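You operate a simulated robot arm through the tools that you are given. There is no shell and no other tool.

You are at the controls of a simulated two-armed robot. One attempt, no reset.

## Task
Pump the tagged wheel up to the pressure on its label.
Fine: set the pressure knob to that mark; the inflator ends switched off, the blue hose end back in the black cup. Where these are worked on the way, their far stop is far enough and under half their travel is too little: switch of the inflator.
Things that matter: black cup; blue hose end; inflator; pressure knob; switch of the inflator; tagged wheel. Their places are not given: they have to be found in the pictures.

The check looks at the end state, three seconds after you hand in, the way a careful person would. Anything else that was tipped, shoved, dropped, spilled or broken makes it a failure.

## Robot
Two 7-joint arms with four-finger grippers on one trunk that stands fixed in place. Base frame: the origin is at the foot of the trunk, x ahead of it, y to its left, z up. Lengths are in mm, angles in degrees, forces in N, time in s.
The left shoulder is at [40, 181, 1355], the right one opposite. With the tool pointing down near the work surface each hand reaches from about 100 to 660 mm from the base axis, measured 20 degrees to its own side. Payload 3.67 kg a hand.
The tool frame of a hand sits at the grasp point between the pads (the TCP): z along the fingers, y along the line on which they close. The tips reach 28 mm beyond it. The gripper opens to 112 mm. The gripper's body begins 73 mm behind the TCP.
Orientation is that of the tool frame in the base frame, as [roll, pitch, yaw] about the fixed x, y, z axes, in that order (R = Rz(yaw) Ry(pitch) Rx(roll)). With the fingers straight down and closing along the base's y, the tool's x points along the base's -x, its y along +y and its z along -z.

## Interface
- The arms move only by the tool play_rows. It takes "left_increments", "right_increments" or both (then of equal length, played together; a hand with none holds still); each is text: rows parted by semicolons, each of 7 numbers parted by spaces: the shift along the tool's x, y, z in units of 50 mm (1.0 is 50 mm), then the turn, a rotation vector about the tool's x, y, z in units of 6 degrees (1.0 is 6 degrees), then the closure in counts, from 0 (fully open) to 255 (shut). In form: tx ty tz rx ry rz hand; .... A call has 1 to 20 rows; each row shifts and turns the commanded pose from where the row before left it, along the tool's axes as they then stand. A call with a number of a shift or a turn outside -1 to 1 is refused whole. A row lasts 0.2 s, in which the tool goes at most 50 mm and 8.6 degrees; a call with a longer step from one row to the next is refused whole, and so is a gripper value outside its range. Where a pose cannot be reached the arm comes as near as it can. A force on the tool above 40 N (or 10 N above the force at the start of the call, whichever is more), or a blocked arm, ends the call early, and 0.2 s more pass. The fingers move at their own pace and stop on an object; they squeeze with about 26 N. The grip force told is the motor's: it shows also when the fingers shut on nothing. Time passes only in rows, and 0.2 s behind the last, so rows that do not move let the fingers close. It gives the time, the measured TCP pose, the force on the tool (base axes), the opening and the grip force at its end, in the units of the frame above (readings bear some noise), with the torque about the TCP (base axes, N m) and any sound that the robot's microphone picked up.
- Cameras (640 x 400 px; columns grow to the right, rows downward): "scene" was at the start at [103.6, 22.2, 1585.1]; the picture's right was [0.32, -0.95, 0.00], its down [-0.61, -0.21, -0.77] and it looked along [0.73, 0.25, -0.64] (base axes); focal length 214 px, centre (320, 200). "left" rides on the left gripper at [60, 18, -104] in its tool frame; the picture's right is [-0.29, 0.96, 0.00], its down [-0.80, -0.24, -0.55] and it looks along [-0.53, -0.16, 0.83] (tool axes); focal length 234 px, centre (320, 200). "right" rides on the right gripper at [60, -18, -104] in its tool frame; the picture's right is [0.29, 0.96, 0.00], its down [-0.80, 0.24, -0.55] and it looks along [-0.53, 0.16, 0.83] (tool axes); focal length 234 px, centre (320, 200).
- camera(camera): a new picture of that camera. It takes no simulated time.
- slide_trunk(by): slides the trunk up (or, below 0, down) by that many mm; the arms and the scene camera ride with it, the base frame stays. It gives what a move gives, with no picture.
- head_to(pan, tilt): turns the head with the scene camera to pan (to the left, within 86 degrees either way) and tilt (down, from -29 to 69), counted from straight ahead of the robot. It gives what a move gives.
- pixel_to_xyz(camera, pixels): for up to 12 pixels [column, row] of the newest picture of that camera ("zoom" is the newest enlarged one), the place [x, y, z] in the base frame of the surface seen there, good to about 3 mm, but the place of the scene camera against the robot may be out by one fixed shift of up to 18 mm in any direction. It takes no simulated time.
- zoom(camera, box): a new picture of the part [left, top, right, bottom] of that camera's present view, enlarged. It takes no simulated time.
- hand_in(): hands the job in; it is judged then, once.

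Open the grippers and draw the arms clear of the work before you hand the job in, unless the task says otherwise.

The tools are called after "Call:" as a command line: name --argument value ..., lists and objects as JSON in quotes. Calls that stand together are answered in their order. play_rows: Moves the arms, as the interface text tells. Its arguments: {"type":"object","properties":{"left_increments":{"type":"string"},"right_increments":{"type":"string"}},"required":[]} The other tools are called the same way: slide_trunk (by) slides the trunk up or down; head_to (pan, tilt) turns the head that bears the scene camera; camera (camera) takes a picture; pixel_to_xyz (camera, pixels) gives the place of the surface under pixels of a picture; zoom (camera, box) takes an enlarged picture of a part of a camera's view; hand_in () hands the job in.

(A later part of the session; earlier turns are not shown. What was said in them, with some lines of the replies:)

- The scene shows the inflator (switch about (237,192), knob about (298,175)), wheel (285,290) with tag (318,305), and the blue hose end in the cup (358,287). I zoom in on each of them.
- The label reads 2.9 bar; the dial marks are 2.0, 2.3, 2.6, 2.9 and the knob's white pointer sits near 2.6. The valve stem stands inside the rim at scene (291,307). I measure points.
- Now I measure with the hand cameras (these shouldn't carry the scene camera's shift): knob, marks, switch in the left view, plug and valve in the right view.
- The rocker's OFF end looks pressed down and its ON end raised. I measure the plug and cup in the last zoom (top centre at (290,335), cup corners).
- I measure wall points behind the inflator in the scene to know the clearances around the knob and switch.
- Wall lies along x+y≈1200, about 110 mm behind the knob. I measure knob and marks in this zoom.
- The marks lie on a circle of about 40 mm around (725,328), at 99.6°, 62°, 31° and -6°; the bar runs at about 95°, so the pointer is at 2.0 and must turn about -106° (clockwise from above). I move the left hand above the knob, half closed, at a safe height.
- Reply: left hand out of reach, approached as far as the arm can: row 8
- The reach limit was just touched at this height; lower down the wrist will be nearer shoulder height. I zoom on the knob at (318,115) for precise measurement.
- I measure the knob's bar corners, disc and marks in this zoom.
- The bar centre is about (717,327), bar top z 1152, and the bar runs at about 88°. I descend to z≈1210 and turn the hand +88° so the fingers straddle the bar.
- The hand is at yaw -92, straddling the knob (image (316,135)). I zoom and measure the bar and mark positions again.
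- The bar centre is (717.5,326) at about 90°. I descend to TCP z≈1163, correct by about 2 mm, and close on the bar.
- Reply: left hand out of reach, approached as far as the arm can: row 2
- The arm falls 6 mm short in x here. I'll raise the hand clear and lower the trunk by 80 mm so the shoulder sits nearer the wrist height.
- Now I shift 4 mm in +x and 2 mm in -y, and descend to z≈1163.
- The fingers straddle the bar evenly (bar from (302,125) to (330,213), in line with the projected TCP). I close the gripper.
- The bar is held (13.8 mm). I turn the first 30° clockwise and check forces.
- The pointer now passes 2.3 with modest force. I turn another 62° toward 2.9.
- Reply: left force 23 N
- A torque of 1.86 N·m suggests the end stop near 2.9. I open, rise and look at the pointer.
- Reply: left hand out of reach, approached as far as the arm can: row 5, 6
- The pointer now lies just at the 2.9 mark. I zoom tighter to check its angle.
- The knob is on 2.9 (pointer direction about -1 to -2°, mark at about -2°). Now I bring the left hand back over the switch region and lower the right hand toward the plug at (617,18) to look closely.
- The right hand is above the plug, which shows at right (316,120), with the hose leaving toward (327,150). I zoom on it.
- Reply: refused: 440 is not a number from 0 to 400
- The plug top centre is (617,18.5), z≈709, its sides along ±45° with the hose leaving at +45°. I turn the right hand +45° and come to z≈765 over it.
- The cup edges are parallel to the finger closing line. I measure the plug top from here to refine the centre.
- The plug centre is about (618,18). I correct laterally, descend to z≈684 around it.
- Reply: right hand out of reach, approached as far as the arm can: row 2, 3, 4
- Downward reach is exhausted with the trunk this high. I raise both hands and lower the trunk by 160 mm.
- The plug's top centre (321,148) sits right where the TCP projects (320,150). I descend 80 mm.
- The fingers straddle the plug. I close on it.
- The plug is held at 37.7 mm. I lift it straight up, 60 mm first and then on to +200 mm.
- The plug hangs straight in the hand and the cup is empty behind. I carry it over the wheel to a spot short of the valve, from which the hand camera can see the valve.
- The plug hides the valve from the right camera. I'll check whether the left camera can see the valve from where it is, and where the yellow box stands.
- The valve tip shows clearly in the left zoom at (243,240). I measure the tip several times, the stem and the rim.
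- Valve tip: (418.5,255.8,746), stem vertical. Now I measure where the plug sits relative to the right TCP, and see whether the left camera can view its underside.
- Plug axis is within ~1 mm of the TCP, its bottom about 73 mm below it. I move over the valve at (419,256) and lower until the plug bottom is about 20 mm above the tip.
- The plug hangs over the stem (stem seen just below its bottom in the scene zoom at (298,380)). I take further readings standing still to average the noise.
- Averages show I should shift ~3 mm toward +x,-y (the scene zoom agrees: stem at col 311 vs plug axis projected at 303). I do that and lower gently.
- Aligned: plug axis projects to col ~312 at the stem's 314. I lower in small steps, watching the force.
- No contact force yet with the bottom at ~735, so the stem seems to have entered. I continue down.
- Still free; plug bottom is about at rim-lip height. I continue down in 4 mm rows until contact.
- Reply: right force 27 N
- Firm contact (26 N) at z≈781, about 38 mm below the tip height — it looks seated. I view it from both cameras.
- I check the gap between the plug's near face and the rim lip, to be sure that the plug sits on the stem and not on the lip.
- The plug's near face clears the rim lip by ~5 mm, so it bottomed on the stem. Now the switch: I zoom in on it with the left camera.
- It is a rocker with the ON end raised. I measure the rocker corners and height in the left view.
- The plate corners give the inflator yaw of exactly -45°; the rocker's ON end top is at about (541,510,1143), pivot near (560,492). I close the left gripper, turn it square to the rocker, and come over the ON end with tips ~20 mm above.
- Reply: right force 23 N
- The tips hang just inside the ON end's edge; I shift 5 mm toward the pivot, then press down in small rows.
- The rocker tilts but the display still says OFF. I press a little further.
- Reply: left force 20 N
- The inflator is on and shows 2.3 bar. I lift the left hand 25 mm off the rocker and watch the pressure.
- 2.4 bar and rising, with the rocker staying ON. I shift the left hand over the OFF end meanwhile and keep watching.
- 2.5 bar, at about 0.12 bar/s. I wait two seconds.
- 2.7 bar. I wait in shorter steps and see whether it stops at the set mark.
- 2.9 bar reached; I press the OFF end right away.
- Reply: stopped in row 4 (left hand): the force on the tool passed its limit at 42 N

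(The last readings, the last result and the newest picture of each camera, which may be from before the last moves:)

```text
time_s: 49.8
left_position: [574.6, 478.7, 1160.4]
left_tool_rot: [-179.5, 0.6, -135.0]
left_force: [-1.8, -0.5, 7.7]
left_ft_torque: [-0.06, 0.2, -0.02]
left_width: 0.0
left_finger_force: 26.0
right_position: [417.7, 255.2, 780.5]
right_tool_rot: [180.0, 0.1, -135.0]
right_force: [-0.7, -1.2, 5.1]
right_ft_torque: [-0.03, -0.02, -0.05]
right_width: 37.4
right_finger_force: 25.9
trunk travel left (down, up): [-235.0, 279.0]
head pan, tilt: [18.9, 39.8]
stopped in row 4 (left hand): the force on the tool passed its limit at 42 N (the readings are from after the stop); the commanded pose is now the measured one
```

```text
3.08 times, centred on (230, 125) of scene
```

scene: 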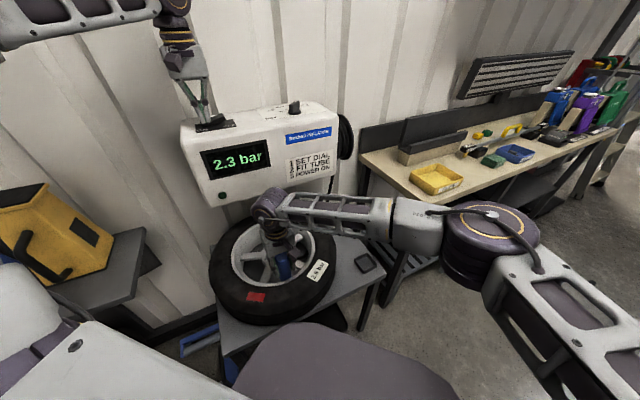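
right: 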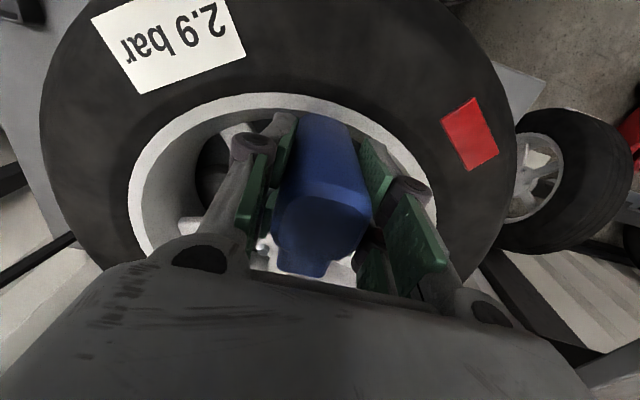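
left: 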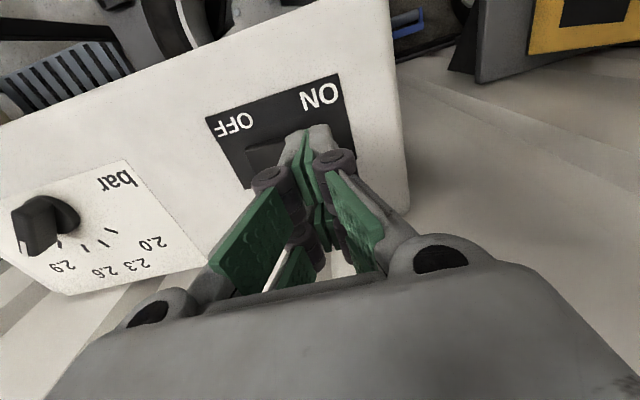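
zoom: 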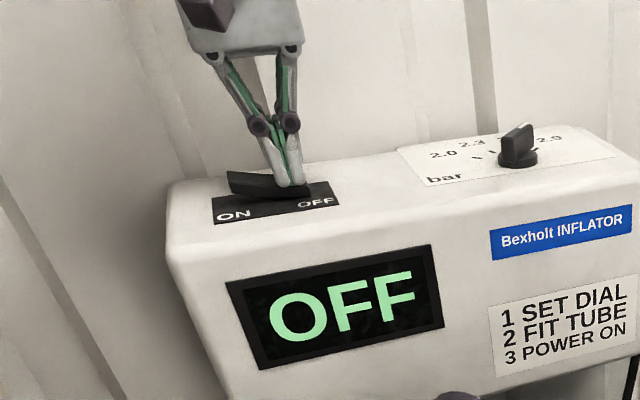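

The display shows OFF and the rocker is at its OFF stop. I lift the left hand well clear and look at the rocker.

Call:
play_rows --left_increments "0 0 -0.5 0 0 0 255;0 0 -0.9 0 0 0 255;0 0 -0.9 0 0 0 255;0 0 0 0 0 0 255"

Call:
zoom --camera "scene" --box '[180, 90, 276, 150]'

Call:
zoom --camera "scene" --box '[230, 180, 342, 290]'

```text
time_s: 50.8
left_position: [571.6, 478.3, 1275.8]
left_tool_rot: [-179.5, 0.5, -135.0]
left_force: [0.5, 0.6, -0.5]
left_ft_torque: [0.04, 0.01, 0.01]
left_width: 0.0
left_finger_force: 26.0
right_position: [417.5, 256.4, 780.0]
right_tool_rot: [180.0, 0.1, -135.0]
right_force: [-1.3, -0.4, 13.5]
right_ft_torque: [0.02, 0.0, 0.01]
right_width: 37.3
right_finger_force: 26.0
trunk travel left (down, up): [-235.0, 279.0]
head pan, tilt: [18.9, 39.8]
```

```text
6.67 times, centred on (228, 120) of scene
```

zoom: 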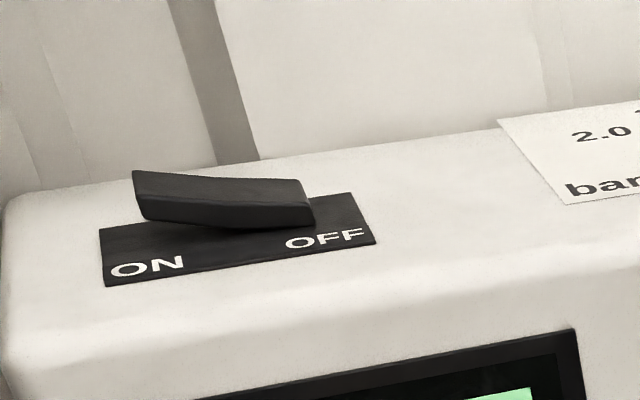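

```text
3.64 times, centred on (286, 235) of scene
```

zoom: 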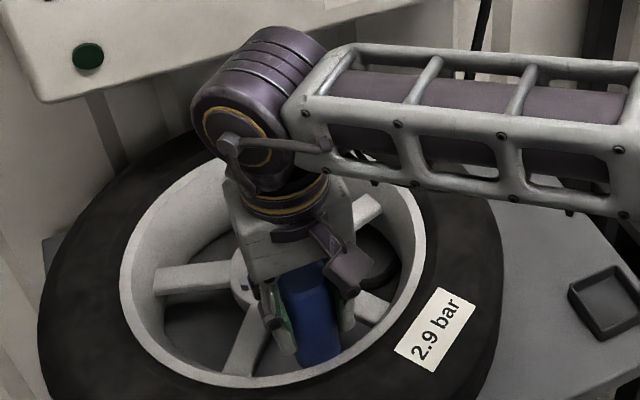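

The rocker is back at OFF. Now I pull the plug straight up off the stem.

Call:
play_rows --right_increments "0 0 -0.1 0 0 0 255;0 0 -0.2 0 0 0 255;0 0 -0.2 0 0 0 255;0 0 -0.3 0 0 0 255;0 0 -0.4 0 0 0 255;0 0 -0.4 0 0 0 255;0 0 -0.5 0 0 0 255;0 0 0 0 0 0 255"

Call:
camera --camera "scene"

Call:
camera --camera "right"

```text
time_s: 52.6
left_position: [573.3, 479.6, 1274.7]
left_tool_rot: [-179.6, 0.4, -135.0]
left_force: [0.3, 0.1, -0.1]
left_ft_torque: [0.02, 0.04, 0.03]
left_width: 0.2
left_finger_force: 26.0
right_position: [418.8, 254.8, 885.5]
right_tool_rot: [-180.0, 0.0, -135.0]
right_force: [0.1, 0.1, -1.3]
right_ft_torque: [0.02, 0.0, -0.01]
right_width: 37.1
right_finger_force: 26.1
trunk travel left (down, up): [-235.0, 279.0]
head pan, tilt: [18.9, 39.8]
```

```text
taken
```

scene: 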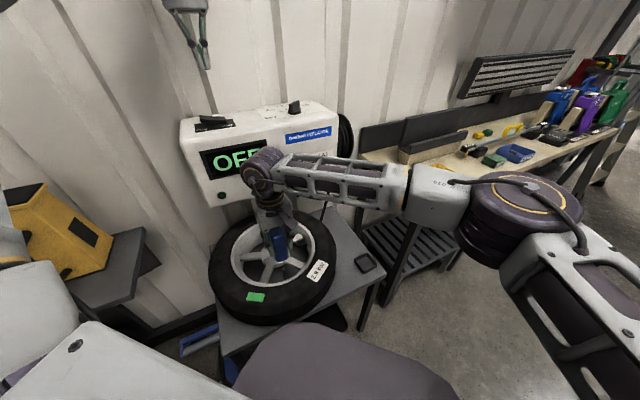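

```text
taken
```

right: 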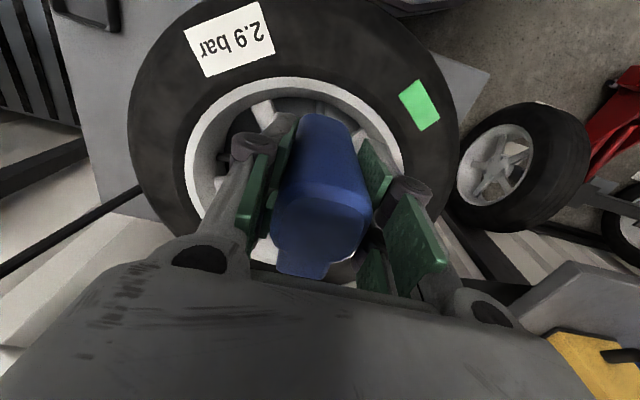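

The tyre's red patch has turned green, so the pressure is right, and the plug came off cleanly. I check how the plug now sits in the fingers.

Call:
pixel_to_xyz --camera "right" --pixels '[[322, 215], [322, 225], [325, 180], [315, 248], [295, 210], [357, 225], [325, 130], [320, 118]]'

Call:
zoom --camera "right" --box '[240, 90, 400, 290]'

```text
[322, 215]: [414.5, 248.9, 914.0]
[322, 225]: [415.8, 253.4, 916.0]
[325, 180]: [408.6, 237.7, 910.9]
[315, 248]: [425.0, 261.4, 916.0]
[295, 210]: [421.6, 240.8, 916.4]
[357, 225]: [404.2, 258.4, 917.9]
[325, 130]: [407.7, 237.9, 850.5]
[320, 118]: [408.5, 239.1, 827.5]
```

```text
2.00 times, centred on (320, 190) of right
```

zoom: 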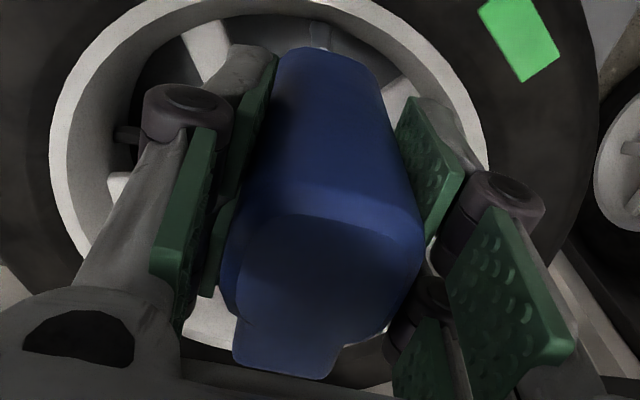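

The plug slid about 7 mm up in the fingers, still upright. I carry it back above the cup.

Call:
play_rows --right_increments "0.078 -0.883 0 0 0 0 255;0.078 -0.883 0 0 0 0 255;0.078 -0.883 0 0 0 0 255;0.078 -0.883 0 0 0 0 255;0.078 -0.883 0 0 0 0 255;0.078 -0.883 0 0 0 0 255;0.078 -0.883 0 0 0 0 255;0 0 0 0 0 0 255;0 0 0 0 0 0 255"

Call:
play_rows --right_increments "0 0 0 0 0 0 255"

Call:
play_rows --right_increments "0 0 0 0 0 0 255"

Call:
camera --camera "right"

Call:
camera --camera "scene"

```text
time_s: 54.6
left_position: [573.0, 477.4, 1276.0]
left_tool_rot: [-179.6, 0.4, -135.0]
left_force: [-0.5, 0.1, 0.2]
left_ft_torque: [-0.02, 0.03, 0.01]
left_width: 0.0
left_finger_force: 26.2
right_position: [619.7, 16.0, 884.0]
right_tool_rot: [-180.0, 0.0, -135.0]
right_force: [-0.3, -0.1, -1.0]
right_ft_torque: [0.01, -0.01, -0.01]
right_width: 37.1
right_finger_force: 25.6
trunk travel left (down, up): [-235.0, 279.0]
head pan, tilt: [18.9, 39.8]
```

```text
time_s: 55.0
left_position: [573.3, 479.5, 1275.7]
left_tool_rot: [-179.7, 0.3, -135.0]
left_force: [-0.3, -0.5, -0.4]
left_ft_torque: [-0.01, 0.02, 0.01]
left_width: 0.1
left_finger_force: 26.0
right_position: [620.9, 16.0, 884.6]
right_tool_rot: [-179.9, 0.1, -135.0]
right_force: [-0.2, -0.3, -0.8]
right_ft_torque: [-0.01, 0.0, 0.0]
right_width: 37.5
right_finger_force: 25.8
trunk travel left (down, up): [-235.0, 279.0]
head pan, tilt: [18.9, 39.8]
```

```text
time_s: 55.4
left_position: [572.7, 479.3, 1276.6]
left_tool_rot: [-179.6, 0.5, -135.0]
left_force: [-0.6, 0.0, 0.3]
left_ft_torque: [-0.03, 0.0, 0.02]
left_width: 0.1
left_finger_force: 25.6
right_position: [620.4, 16.9, 885.4]
right_tool_rot: [179.9, -0.1, -134.9]
right_force: [0.1, -0.7, -1.1]
right_ft_torque: [-0.03, 0.01, 0.01]
right_width: 37.1
right_finger_force: 25.8
trunk travel left (down, up): [-235.0, 279.0]
head pan, tilt: [18.9, 39.8]
```

```text
taken
```

right: 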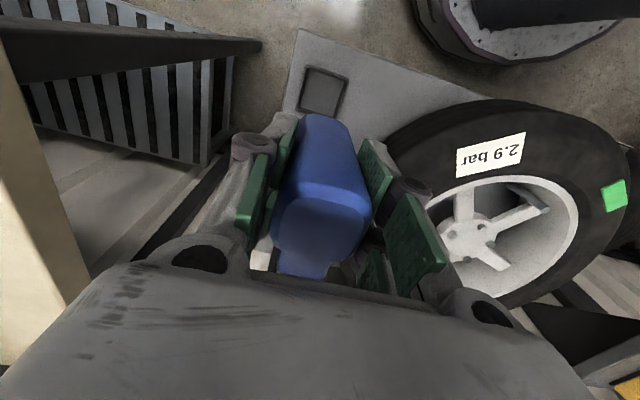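

```text
taken
```

scene: 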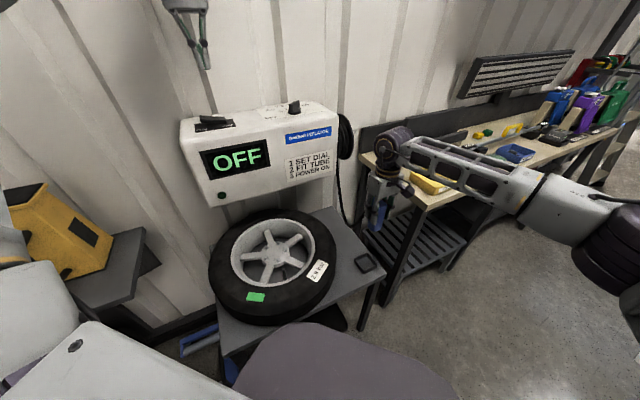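

I re-measure the cup (right view around (325,90)) before lowering.

Call:
zoom --camera "right" --box '[285, 50, 365, 130]'

Call:
pixel_to_xyz --camera "right" --pixels '[[307, 66], [348, 78], [300, 106], [337, 114], [324, 90]]'

```text
5.00 times, centred on (325, 90) of right
```

zoom: 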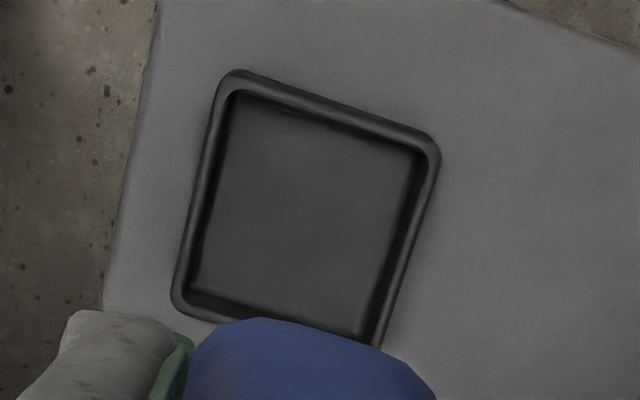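

```text
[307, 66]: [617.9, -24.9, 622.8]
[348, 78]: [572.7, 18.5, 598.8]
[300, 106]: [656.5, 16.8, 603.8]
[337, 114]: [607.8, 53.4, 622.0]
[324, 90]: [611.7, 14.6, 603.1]
```

Call:
pixel_to_xyz --camera "zoom" --pixels '[[232, 82], [430, 155], [183, 300], [330, 108], [200, 190], [408, 240], [305, 210], [300, 180], [240, 315]]'

```text
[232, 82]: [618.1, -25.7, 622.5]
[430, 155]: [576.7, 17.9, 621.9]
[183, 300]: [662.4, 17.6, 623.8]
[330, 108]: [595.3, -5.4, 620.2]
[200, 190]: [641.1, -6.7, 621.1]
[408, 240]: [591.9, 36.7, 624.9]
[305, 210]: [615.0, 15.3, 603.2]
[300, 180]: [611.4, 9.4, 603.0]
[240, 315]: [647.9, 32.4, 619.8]
```

The cup is unmoved at about (619,17), floor z 603; the plug bottom is ~76 mm below the TCP. I lower to about 12 mm above the floor and look.

Call:
play_rows --right_increments "0 0.02 0.8 0 0 0 255;0 0 0.8 0 0 0 255;0 0 0.8 0 0 0 255;0 0 0.8 0 0 0 255;0 0 0.4 0 0 0 255;0 0 0.2 0 0 0 255;0 0 0 0 0 0 255"

Call:
camera --camera "right"

Call:
zoom --camera "scene" --box '[320, 210, 416, 290]'

```text
time_s: 57.0
left_position: [573.0, 479.2, 1276.3]
left_tool_rot: [-179.6, 0.4, -135.0]
left_force: [-1.1, 0.0, 0.4]
left_ft_torque: [-0.02, -0.04, -0.03]
left_width: 0.0
left_finger_force: 25.8
right_position: [617.8, 19.3, 693.8]
right_tool_rot: [180.0, 0.0, -135.0]
right_force: [0.4, 0.0, -1.5]
right_ft_torque: [0.01, -0.02, 0.02]
right_width: 37.4
right_finger_force: 25.4
trunk travel left (down, up): [-235.0, 279.0]
head pan, tilt: [18.9, 39.8]
```

```text
taken
```

right: 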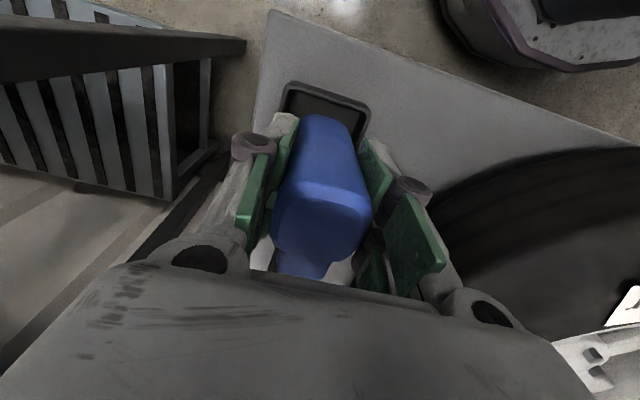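

```text
5.00 times, centred on (368, 250) of scene
```

zoom: 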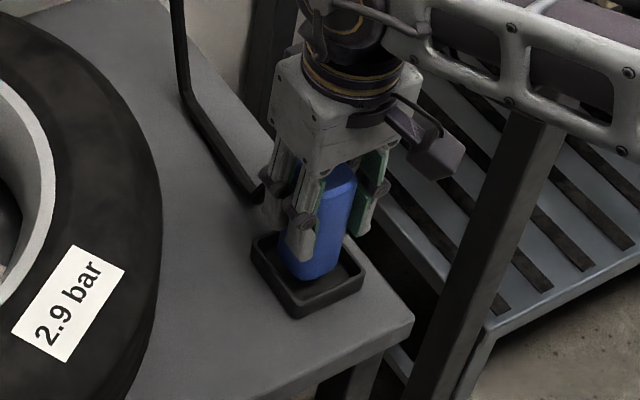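

The plug is inside the cup's walls just above the floor. I lower it the last ~14 mm slowly until it touches.

Call:
play_rows --right_increments "0 -0.03 0.08 0 0 0 255;0 0 0.08 0 0 0 255;0 0 0.06 0 0 0 255;0 0 0 0 0 0 255"

```text
time_s: 58.0
left_position: [573.2, 479.1, 1276.6]
left_tool_rot: [-179.6, 0.4, -135.1]
left_force: [0.2, -0.9, -0.4]
left_ft_torque: [0.01, 0.0, -0.01]
left_width: 0.0
left_finger_force: 25.7
right_position: [618.4, 17.8, 683.6]
right_tool_rot: [-180.0, -0.1, -135.0]
right_force: [0.8, -0.3, -1.5]
right_ft_torque: [0.01, 0.0, -0.02]
right_width: 37.5
right_finger_force: 26.1
trunk travel left (down, up): [-235.0, 279.0]
head pan, tilt: [18.9, 39.8]
```

No contact yet at z 683.6; I lower in 2 mm rows.

Call:
play_rows --right_increments "0 0 0.04 0 0 0 255;0 0 0.04 0 0 0 255;0 0 0.04 0 0 0 255;0 0 0 0 0 0 255"

```text
time_s: 59.0
left_position: [572.8, 477.5, 1275.3]
left_tool_rot: [-179.6, 0.4, -135.0]
left_force: [-0.4, 0.3, 0.5]
left_ft_torque: [0.0, 0.02, -0.01]
left_width: 0.2
left_finger_force: 25.9
right_position: [619.0, 17.2, 678.7]
right_tool_rot: [-180.0, 0.0, -135.0]
right_force: [0.2, -0.2, -1.7]
right_ft_torque: [0.02, -0.02, -0.01]
right_width: 37.5
right_finger_force: 26.0
trunk travel left (down, up): [-235.0, 279.0]
head pan, tilt: [18.9, 39.8]
```

Call:
play_rows --right_increments "0 0 0.04 0 0 0 255;0 0 0.03 0 0 0 255;0 0 0 0 0 0 255"

Call:
camera --camera "right"

Call:
pixel_to_xyz --camera "right" --pixels '[[322, 220], [310, 215], [335, 225], [320, 235]]'

Call:
zoom --camera "scene" --box '[344, 230, 392, 280]'

```text
time_s: 59.8
left_position: [573.6, 478.9, 1276.4]
left_tool_rot: [-179.6, 0.6, -135.0]
left_force: [1.0, -0.1, -0.4]
left_ft_torque: [0.01, -0.01, 0.04]
left_width: 0.0
left_finger_force: 25.7
right_position: [618.8, 17.3, 674.5]
right_tool_rot: [180.0, 0.0, -135.0]
right_force: [0.2, -0.6, 1.7]
right_ft_torque: [0.0, -0.05, 0.01]
right_width: 37.2
right_finger_force: 26.2
trunk travel left (down, up): [-235.0, 279.0]
head pan, tilt: [18.9, 39.8]
```

```text
taken
```

right: 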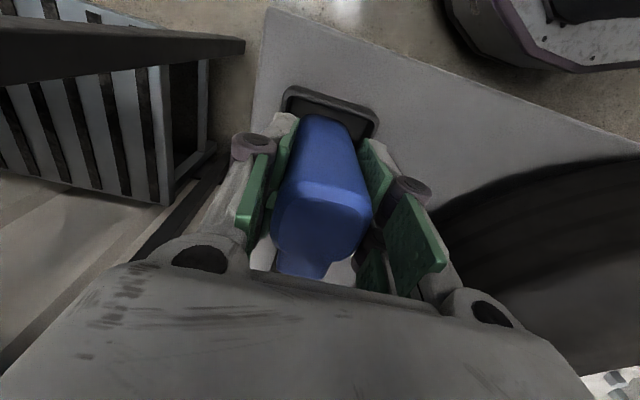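

```text
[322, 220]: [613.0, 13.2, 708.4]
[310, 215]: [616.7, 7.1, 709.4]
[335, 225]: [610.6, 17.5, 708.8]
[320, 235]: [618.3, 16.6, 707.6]
```

```text
8.00 times, centred on (368, 255) of scene
```

zoom: 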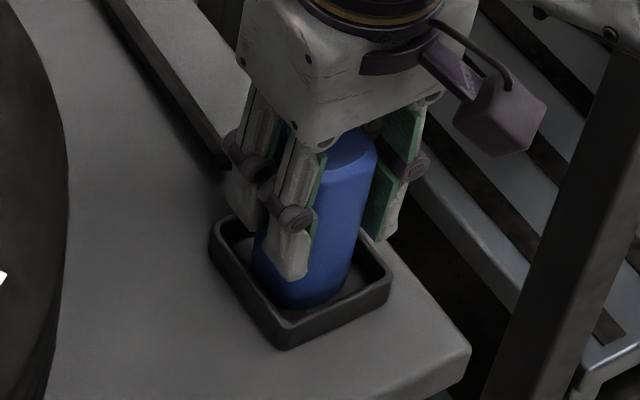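

The vertical force flipped from -1.6 to +1.7 N and the plug top is at 708.5 as at the start, so it stands on the cup floor. I open the gripper.

Call:
play_rows --right_increments "0 0 0 0 0 0 150;0 0 0 0 0 0 100;0 0 0 0 0 0 0;0 0 0 0 0 0 0;0 0 0 0 0 0 0"

Call:
camera --camera "right"

Call:
zoom --camera "scene" --box '[344, 230, 392, 280]'

```text
time_s: 61.0
left_position: [573.3, 479.8, 1276.1]
left_tool_rot: [-179.6, 0.4, -135.0]
left_force: [-0.8, 1.2, 0.1]
left_ft_torque: [-0.02, 0.0, 0.0]
left_width: 0.0
left_finger_force: 26.1
right_position: [618.2, 17.7, 674.8]
right_tool_rot: [180.0, 0.0, -135.0]
right_force: [-0.2, 0.7, -0.8]
right_ft_torque: [-0.01, -0.01, -0.01]
right_width: 112.1
right_finger_force: 0.0
trunk travel left (down, up): [-235.0, 279.0]
head pan, tilt: [18.9, 39.8]
```

```text
taken
```

right: 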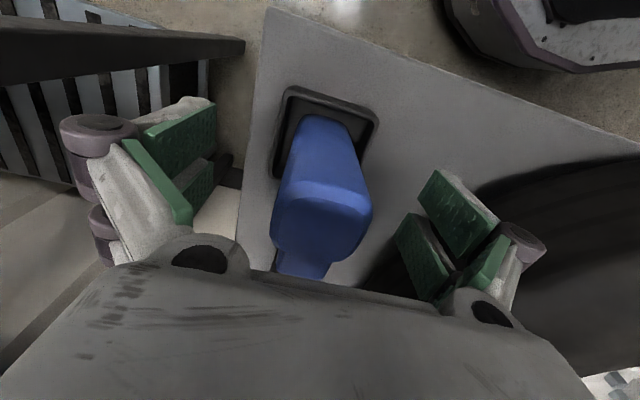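

```text
8.00 times, centred on (368, 255) of scene
```

zoom: 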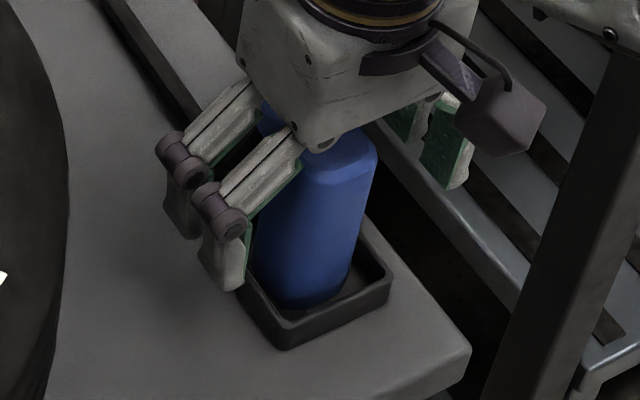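

The plug stands free and upright in the cup. I raise the right hand straight up 200 mm, then back toward the robot, and open and withdraw the left hand too.

Call:
play_rows --left_increments "0 0 -0.5 0 0 0 115;0 0 -0.5 0 0 0 115;0 0 0 0 0 0 0;0.6 0 0 0 0 0 0;0.6 0 0 0 0 0 0;0.6 0 0 0 0 0 0;0 0 0 0 0 0 0;0 0 0 0 0 0 0;0 0 0 0 0 0 0" --right_increments "0 0 -0.4 0 0 0 0;0 0 -0.8 0 0 0 0;0 0 -0.8 0 0 0 0;0 0 -0.8 0 0 0 0;0 0 -0.8 0 0 0 0;0 0 -0.8 0 0 0 0;0.8 -0.4 0 0 0 0 0;0.8 -0.4 0 0 0 0 0;0.8 -0.4 0 0 0 0 0"

Call:
camera --camera "scene"

Call:
camera --camera "right"

Call:
camera --camera "left"

```text
time_s: 63.0
left_position: [508.6, 412.5, 1321.4]
left_tool_rot: [-179.6, 0.5, -135.0]
left_force: [0.2, -0.6, 0.1]
left_ft_torque: [0.03, 0.0, 0.03]
left_width: 112.2
left_finger_force: 0.0
right_position: [574.2, -110.5, 894.4]
right_tool_rot: [179.9, 0.1, -134.9]
right_force: [0.7, 0.1, 0.1]
right_ft_torque: [-0.02, 0.05, 0.0]
right_width: 112.0
right_finger_force: 0.0
trunk travel left (down, up): [-235.0, 279.0]
head pan, tilt: [18.9, 39.8]
```

```text
taken
```

scene: 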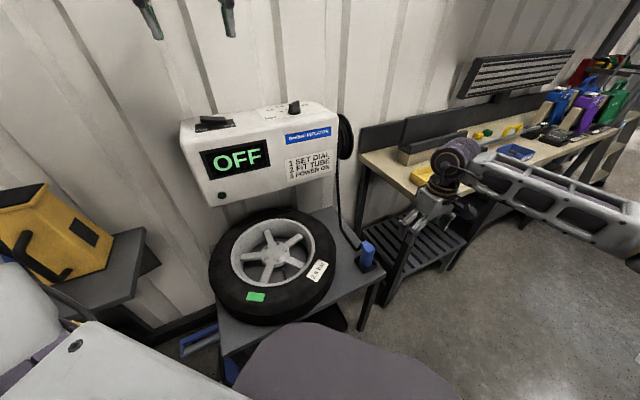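

```text
taken
```

right: 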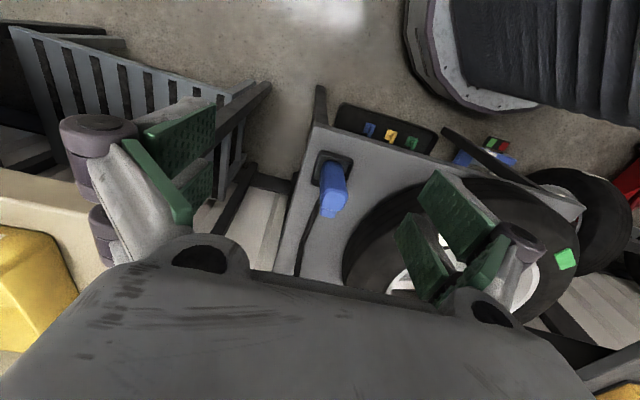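

```text
taken
```

left: 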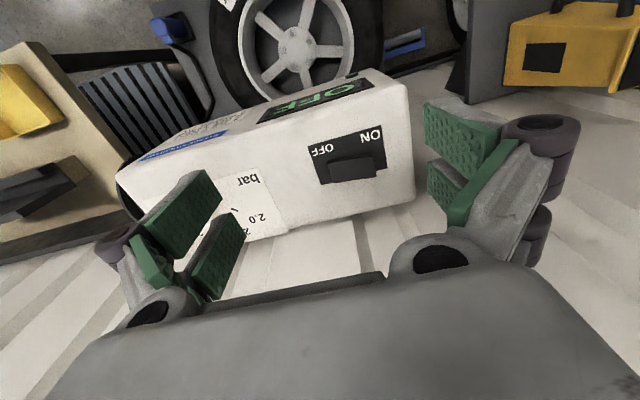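

Plug in the cup, display OFF, tyre patch green. I draw the right hand back toward the robot and check the knob pointer and plug once more.

Call:
play_rows --right_increments "0.5 0.5 -0.6 0 0 0 0;0.5 0.5 -0.6 0 0 0 0;0.5 0.5 -0.6 0 0 0 0;0.5 0.3 -0.6 0 0 0 0;0 0 0 0 0 0 0"

Call:
zoom --camera "scene" --box '[260, 90, 340, 140]'

Call:
zoom --camera "scene" --box '[320, 220, 400, 290]'

Call:
camera --camera "scene"

```text
time_s: 64.2
left_position: [509.4, 415.8, 1319.9]
left_tool_rot: [-179.6, 0.4, -135.0]
left_force: [0.9, -0.4, 0.7]
left_ft_torque: [-0.04, 0.02, 0.0]
left_width: 112.0
left_finger_force: 0.1
right_position: [442.6, -115.4, 1015.7]
right_tool_rot: [-179.9, -0.1, -135.1]
right_force: [0.3, 0.3, 0.0]
right_ft_torque: [-0.02, 0.04, 0.02]
right_width: 111.7
right_finger_force: 0.1
trunk travel left (down, up): [-235.0, 279.0]
head pan, tilt: [18.9, 39.8]
```

```text
8.00 times, centred on (300, 115) of scene
```

zoom: 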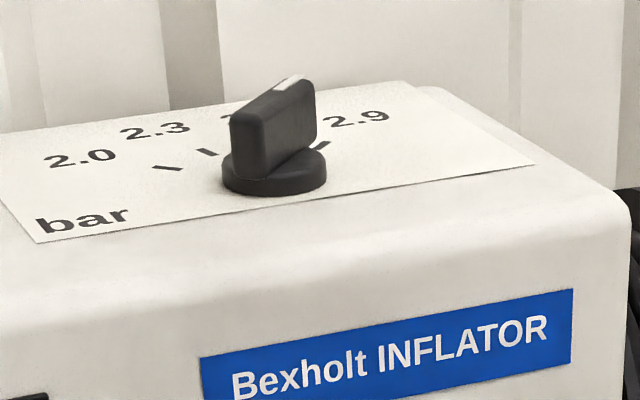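

```text
5.71 times, centred on (360, 255) of scene
```

zoom: 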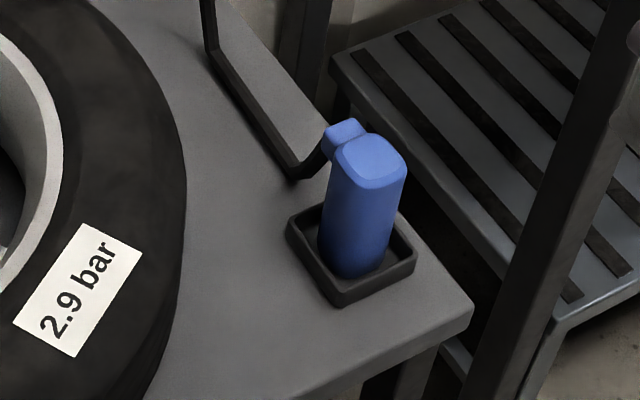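

```text
taken
```

scene: 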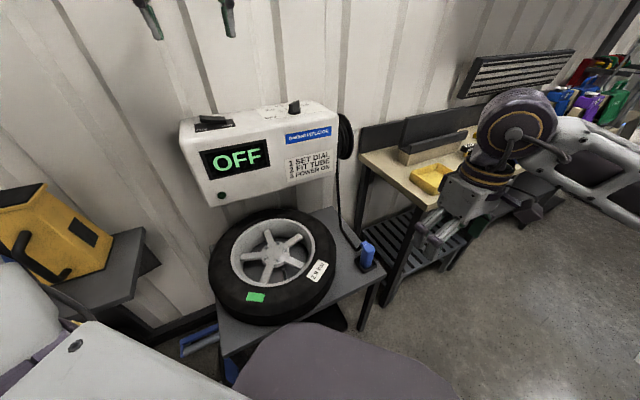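

The knob points along the 2.9 mark, the rocker and display are OFF, and the tyre patch is green. The blue hose end stands in the cup, and both hands are open and clear, so I hand in.

Call:
hand_in

```text
The job is handed in.
```

The tagged wheel is pumped to the 2.9 bar on its label, and the job is handed in. The check's result has not come back.

- **Pressure:** the inflator's display reached 2.9 bar before I switched it off. The patch on the tyre turned from red to green.
- **Pressure knob:** turned from 2.0 to 2.9. In the pictures its pointer sits on the 2.9 mark within about 2 degrees.
- **Switch:** pressed back to its OFF stop. The display reads OFF.
- **Blue hose end:** back in the black cup, upright and resting on the cup floor.
- **Everything else:** nothing looked moved or tipped in the last pictures. Both grippers are open and clear of the work.
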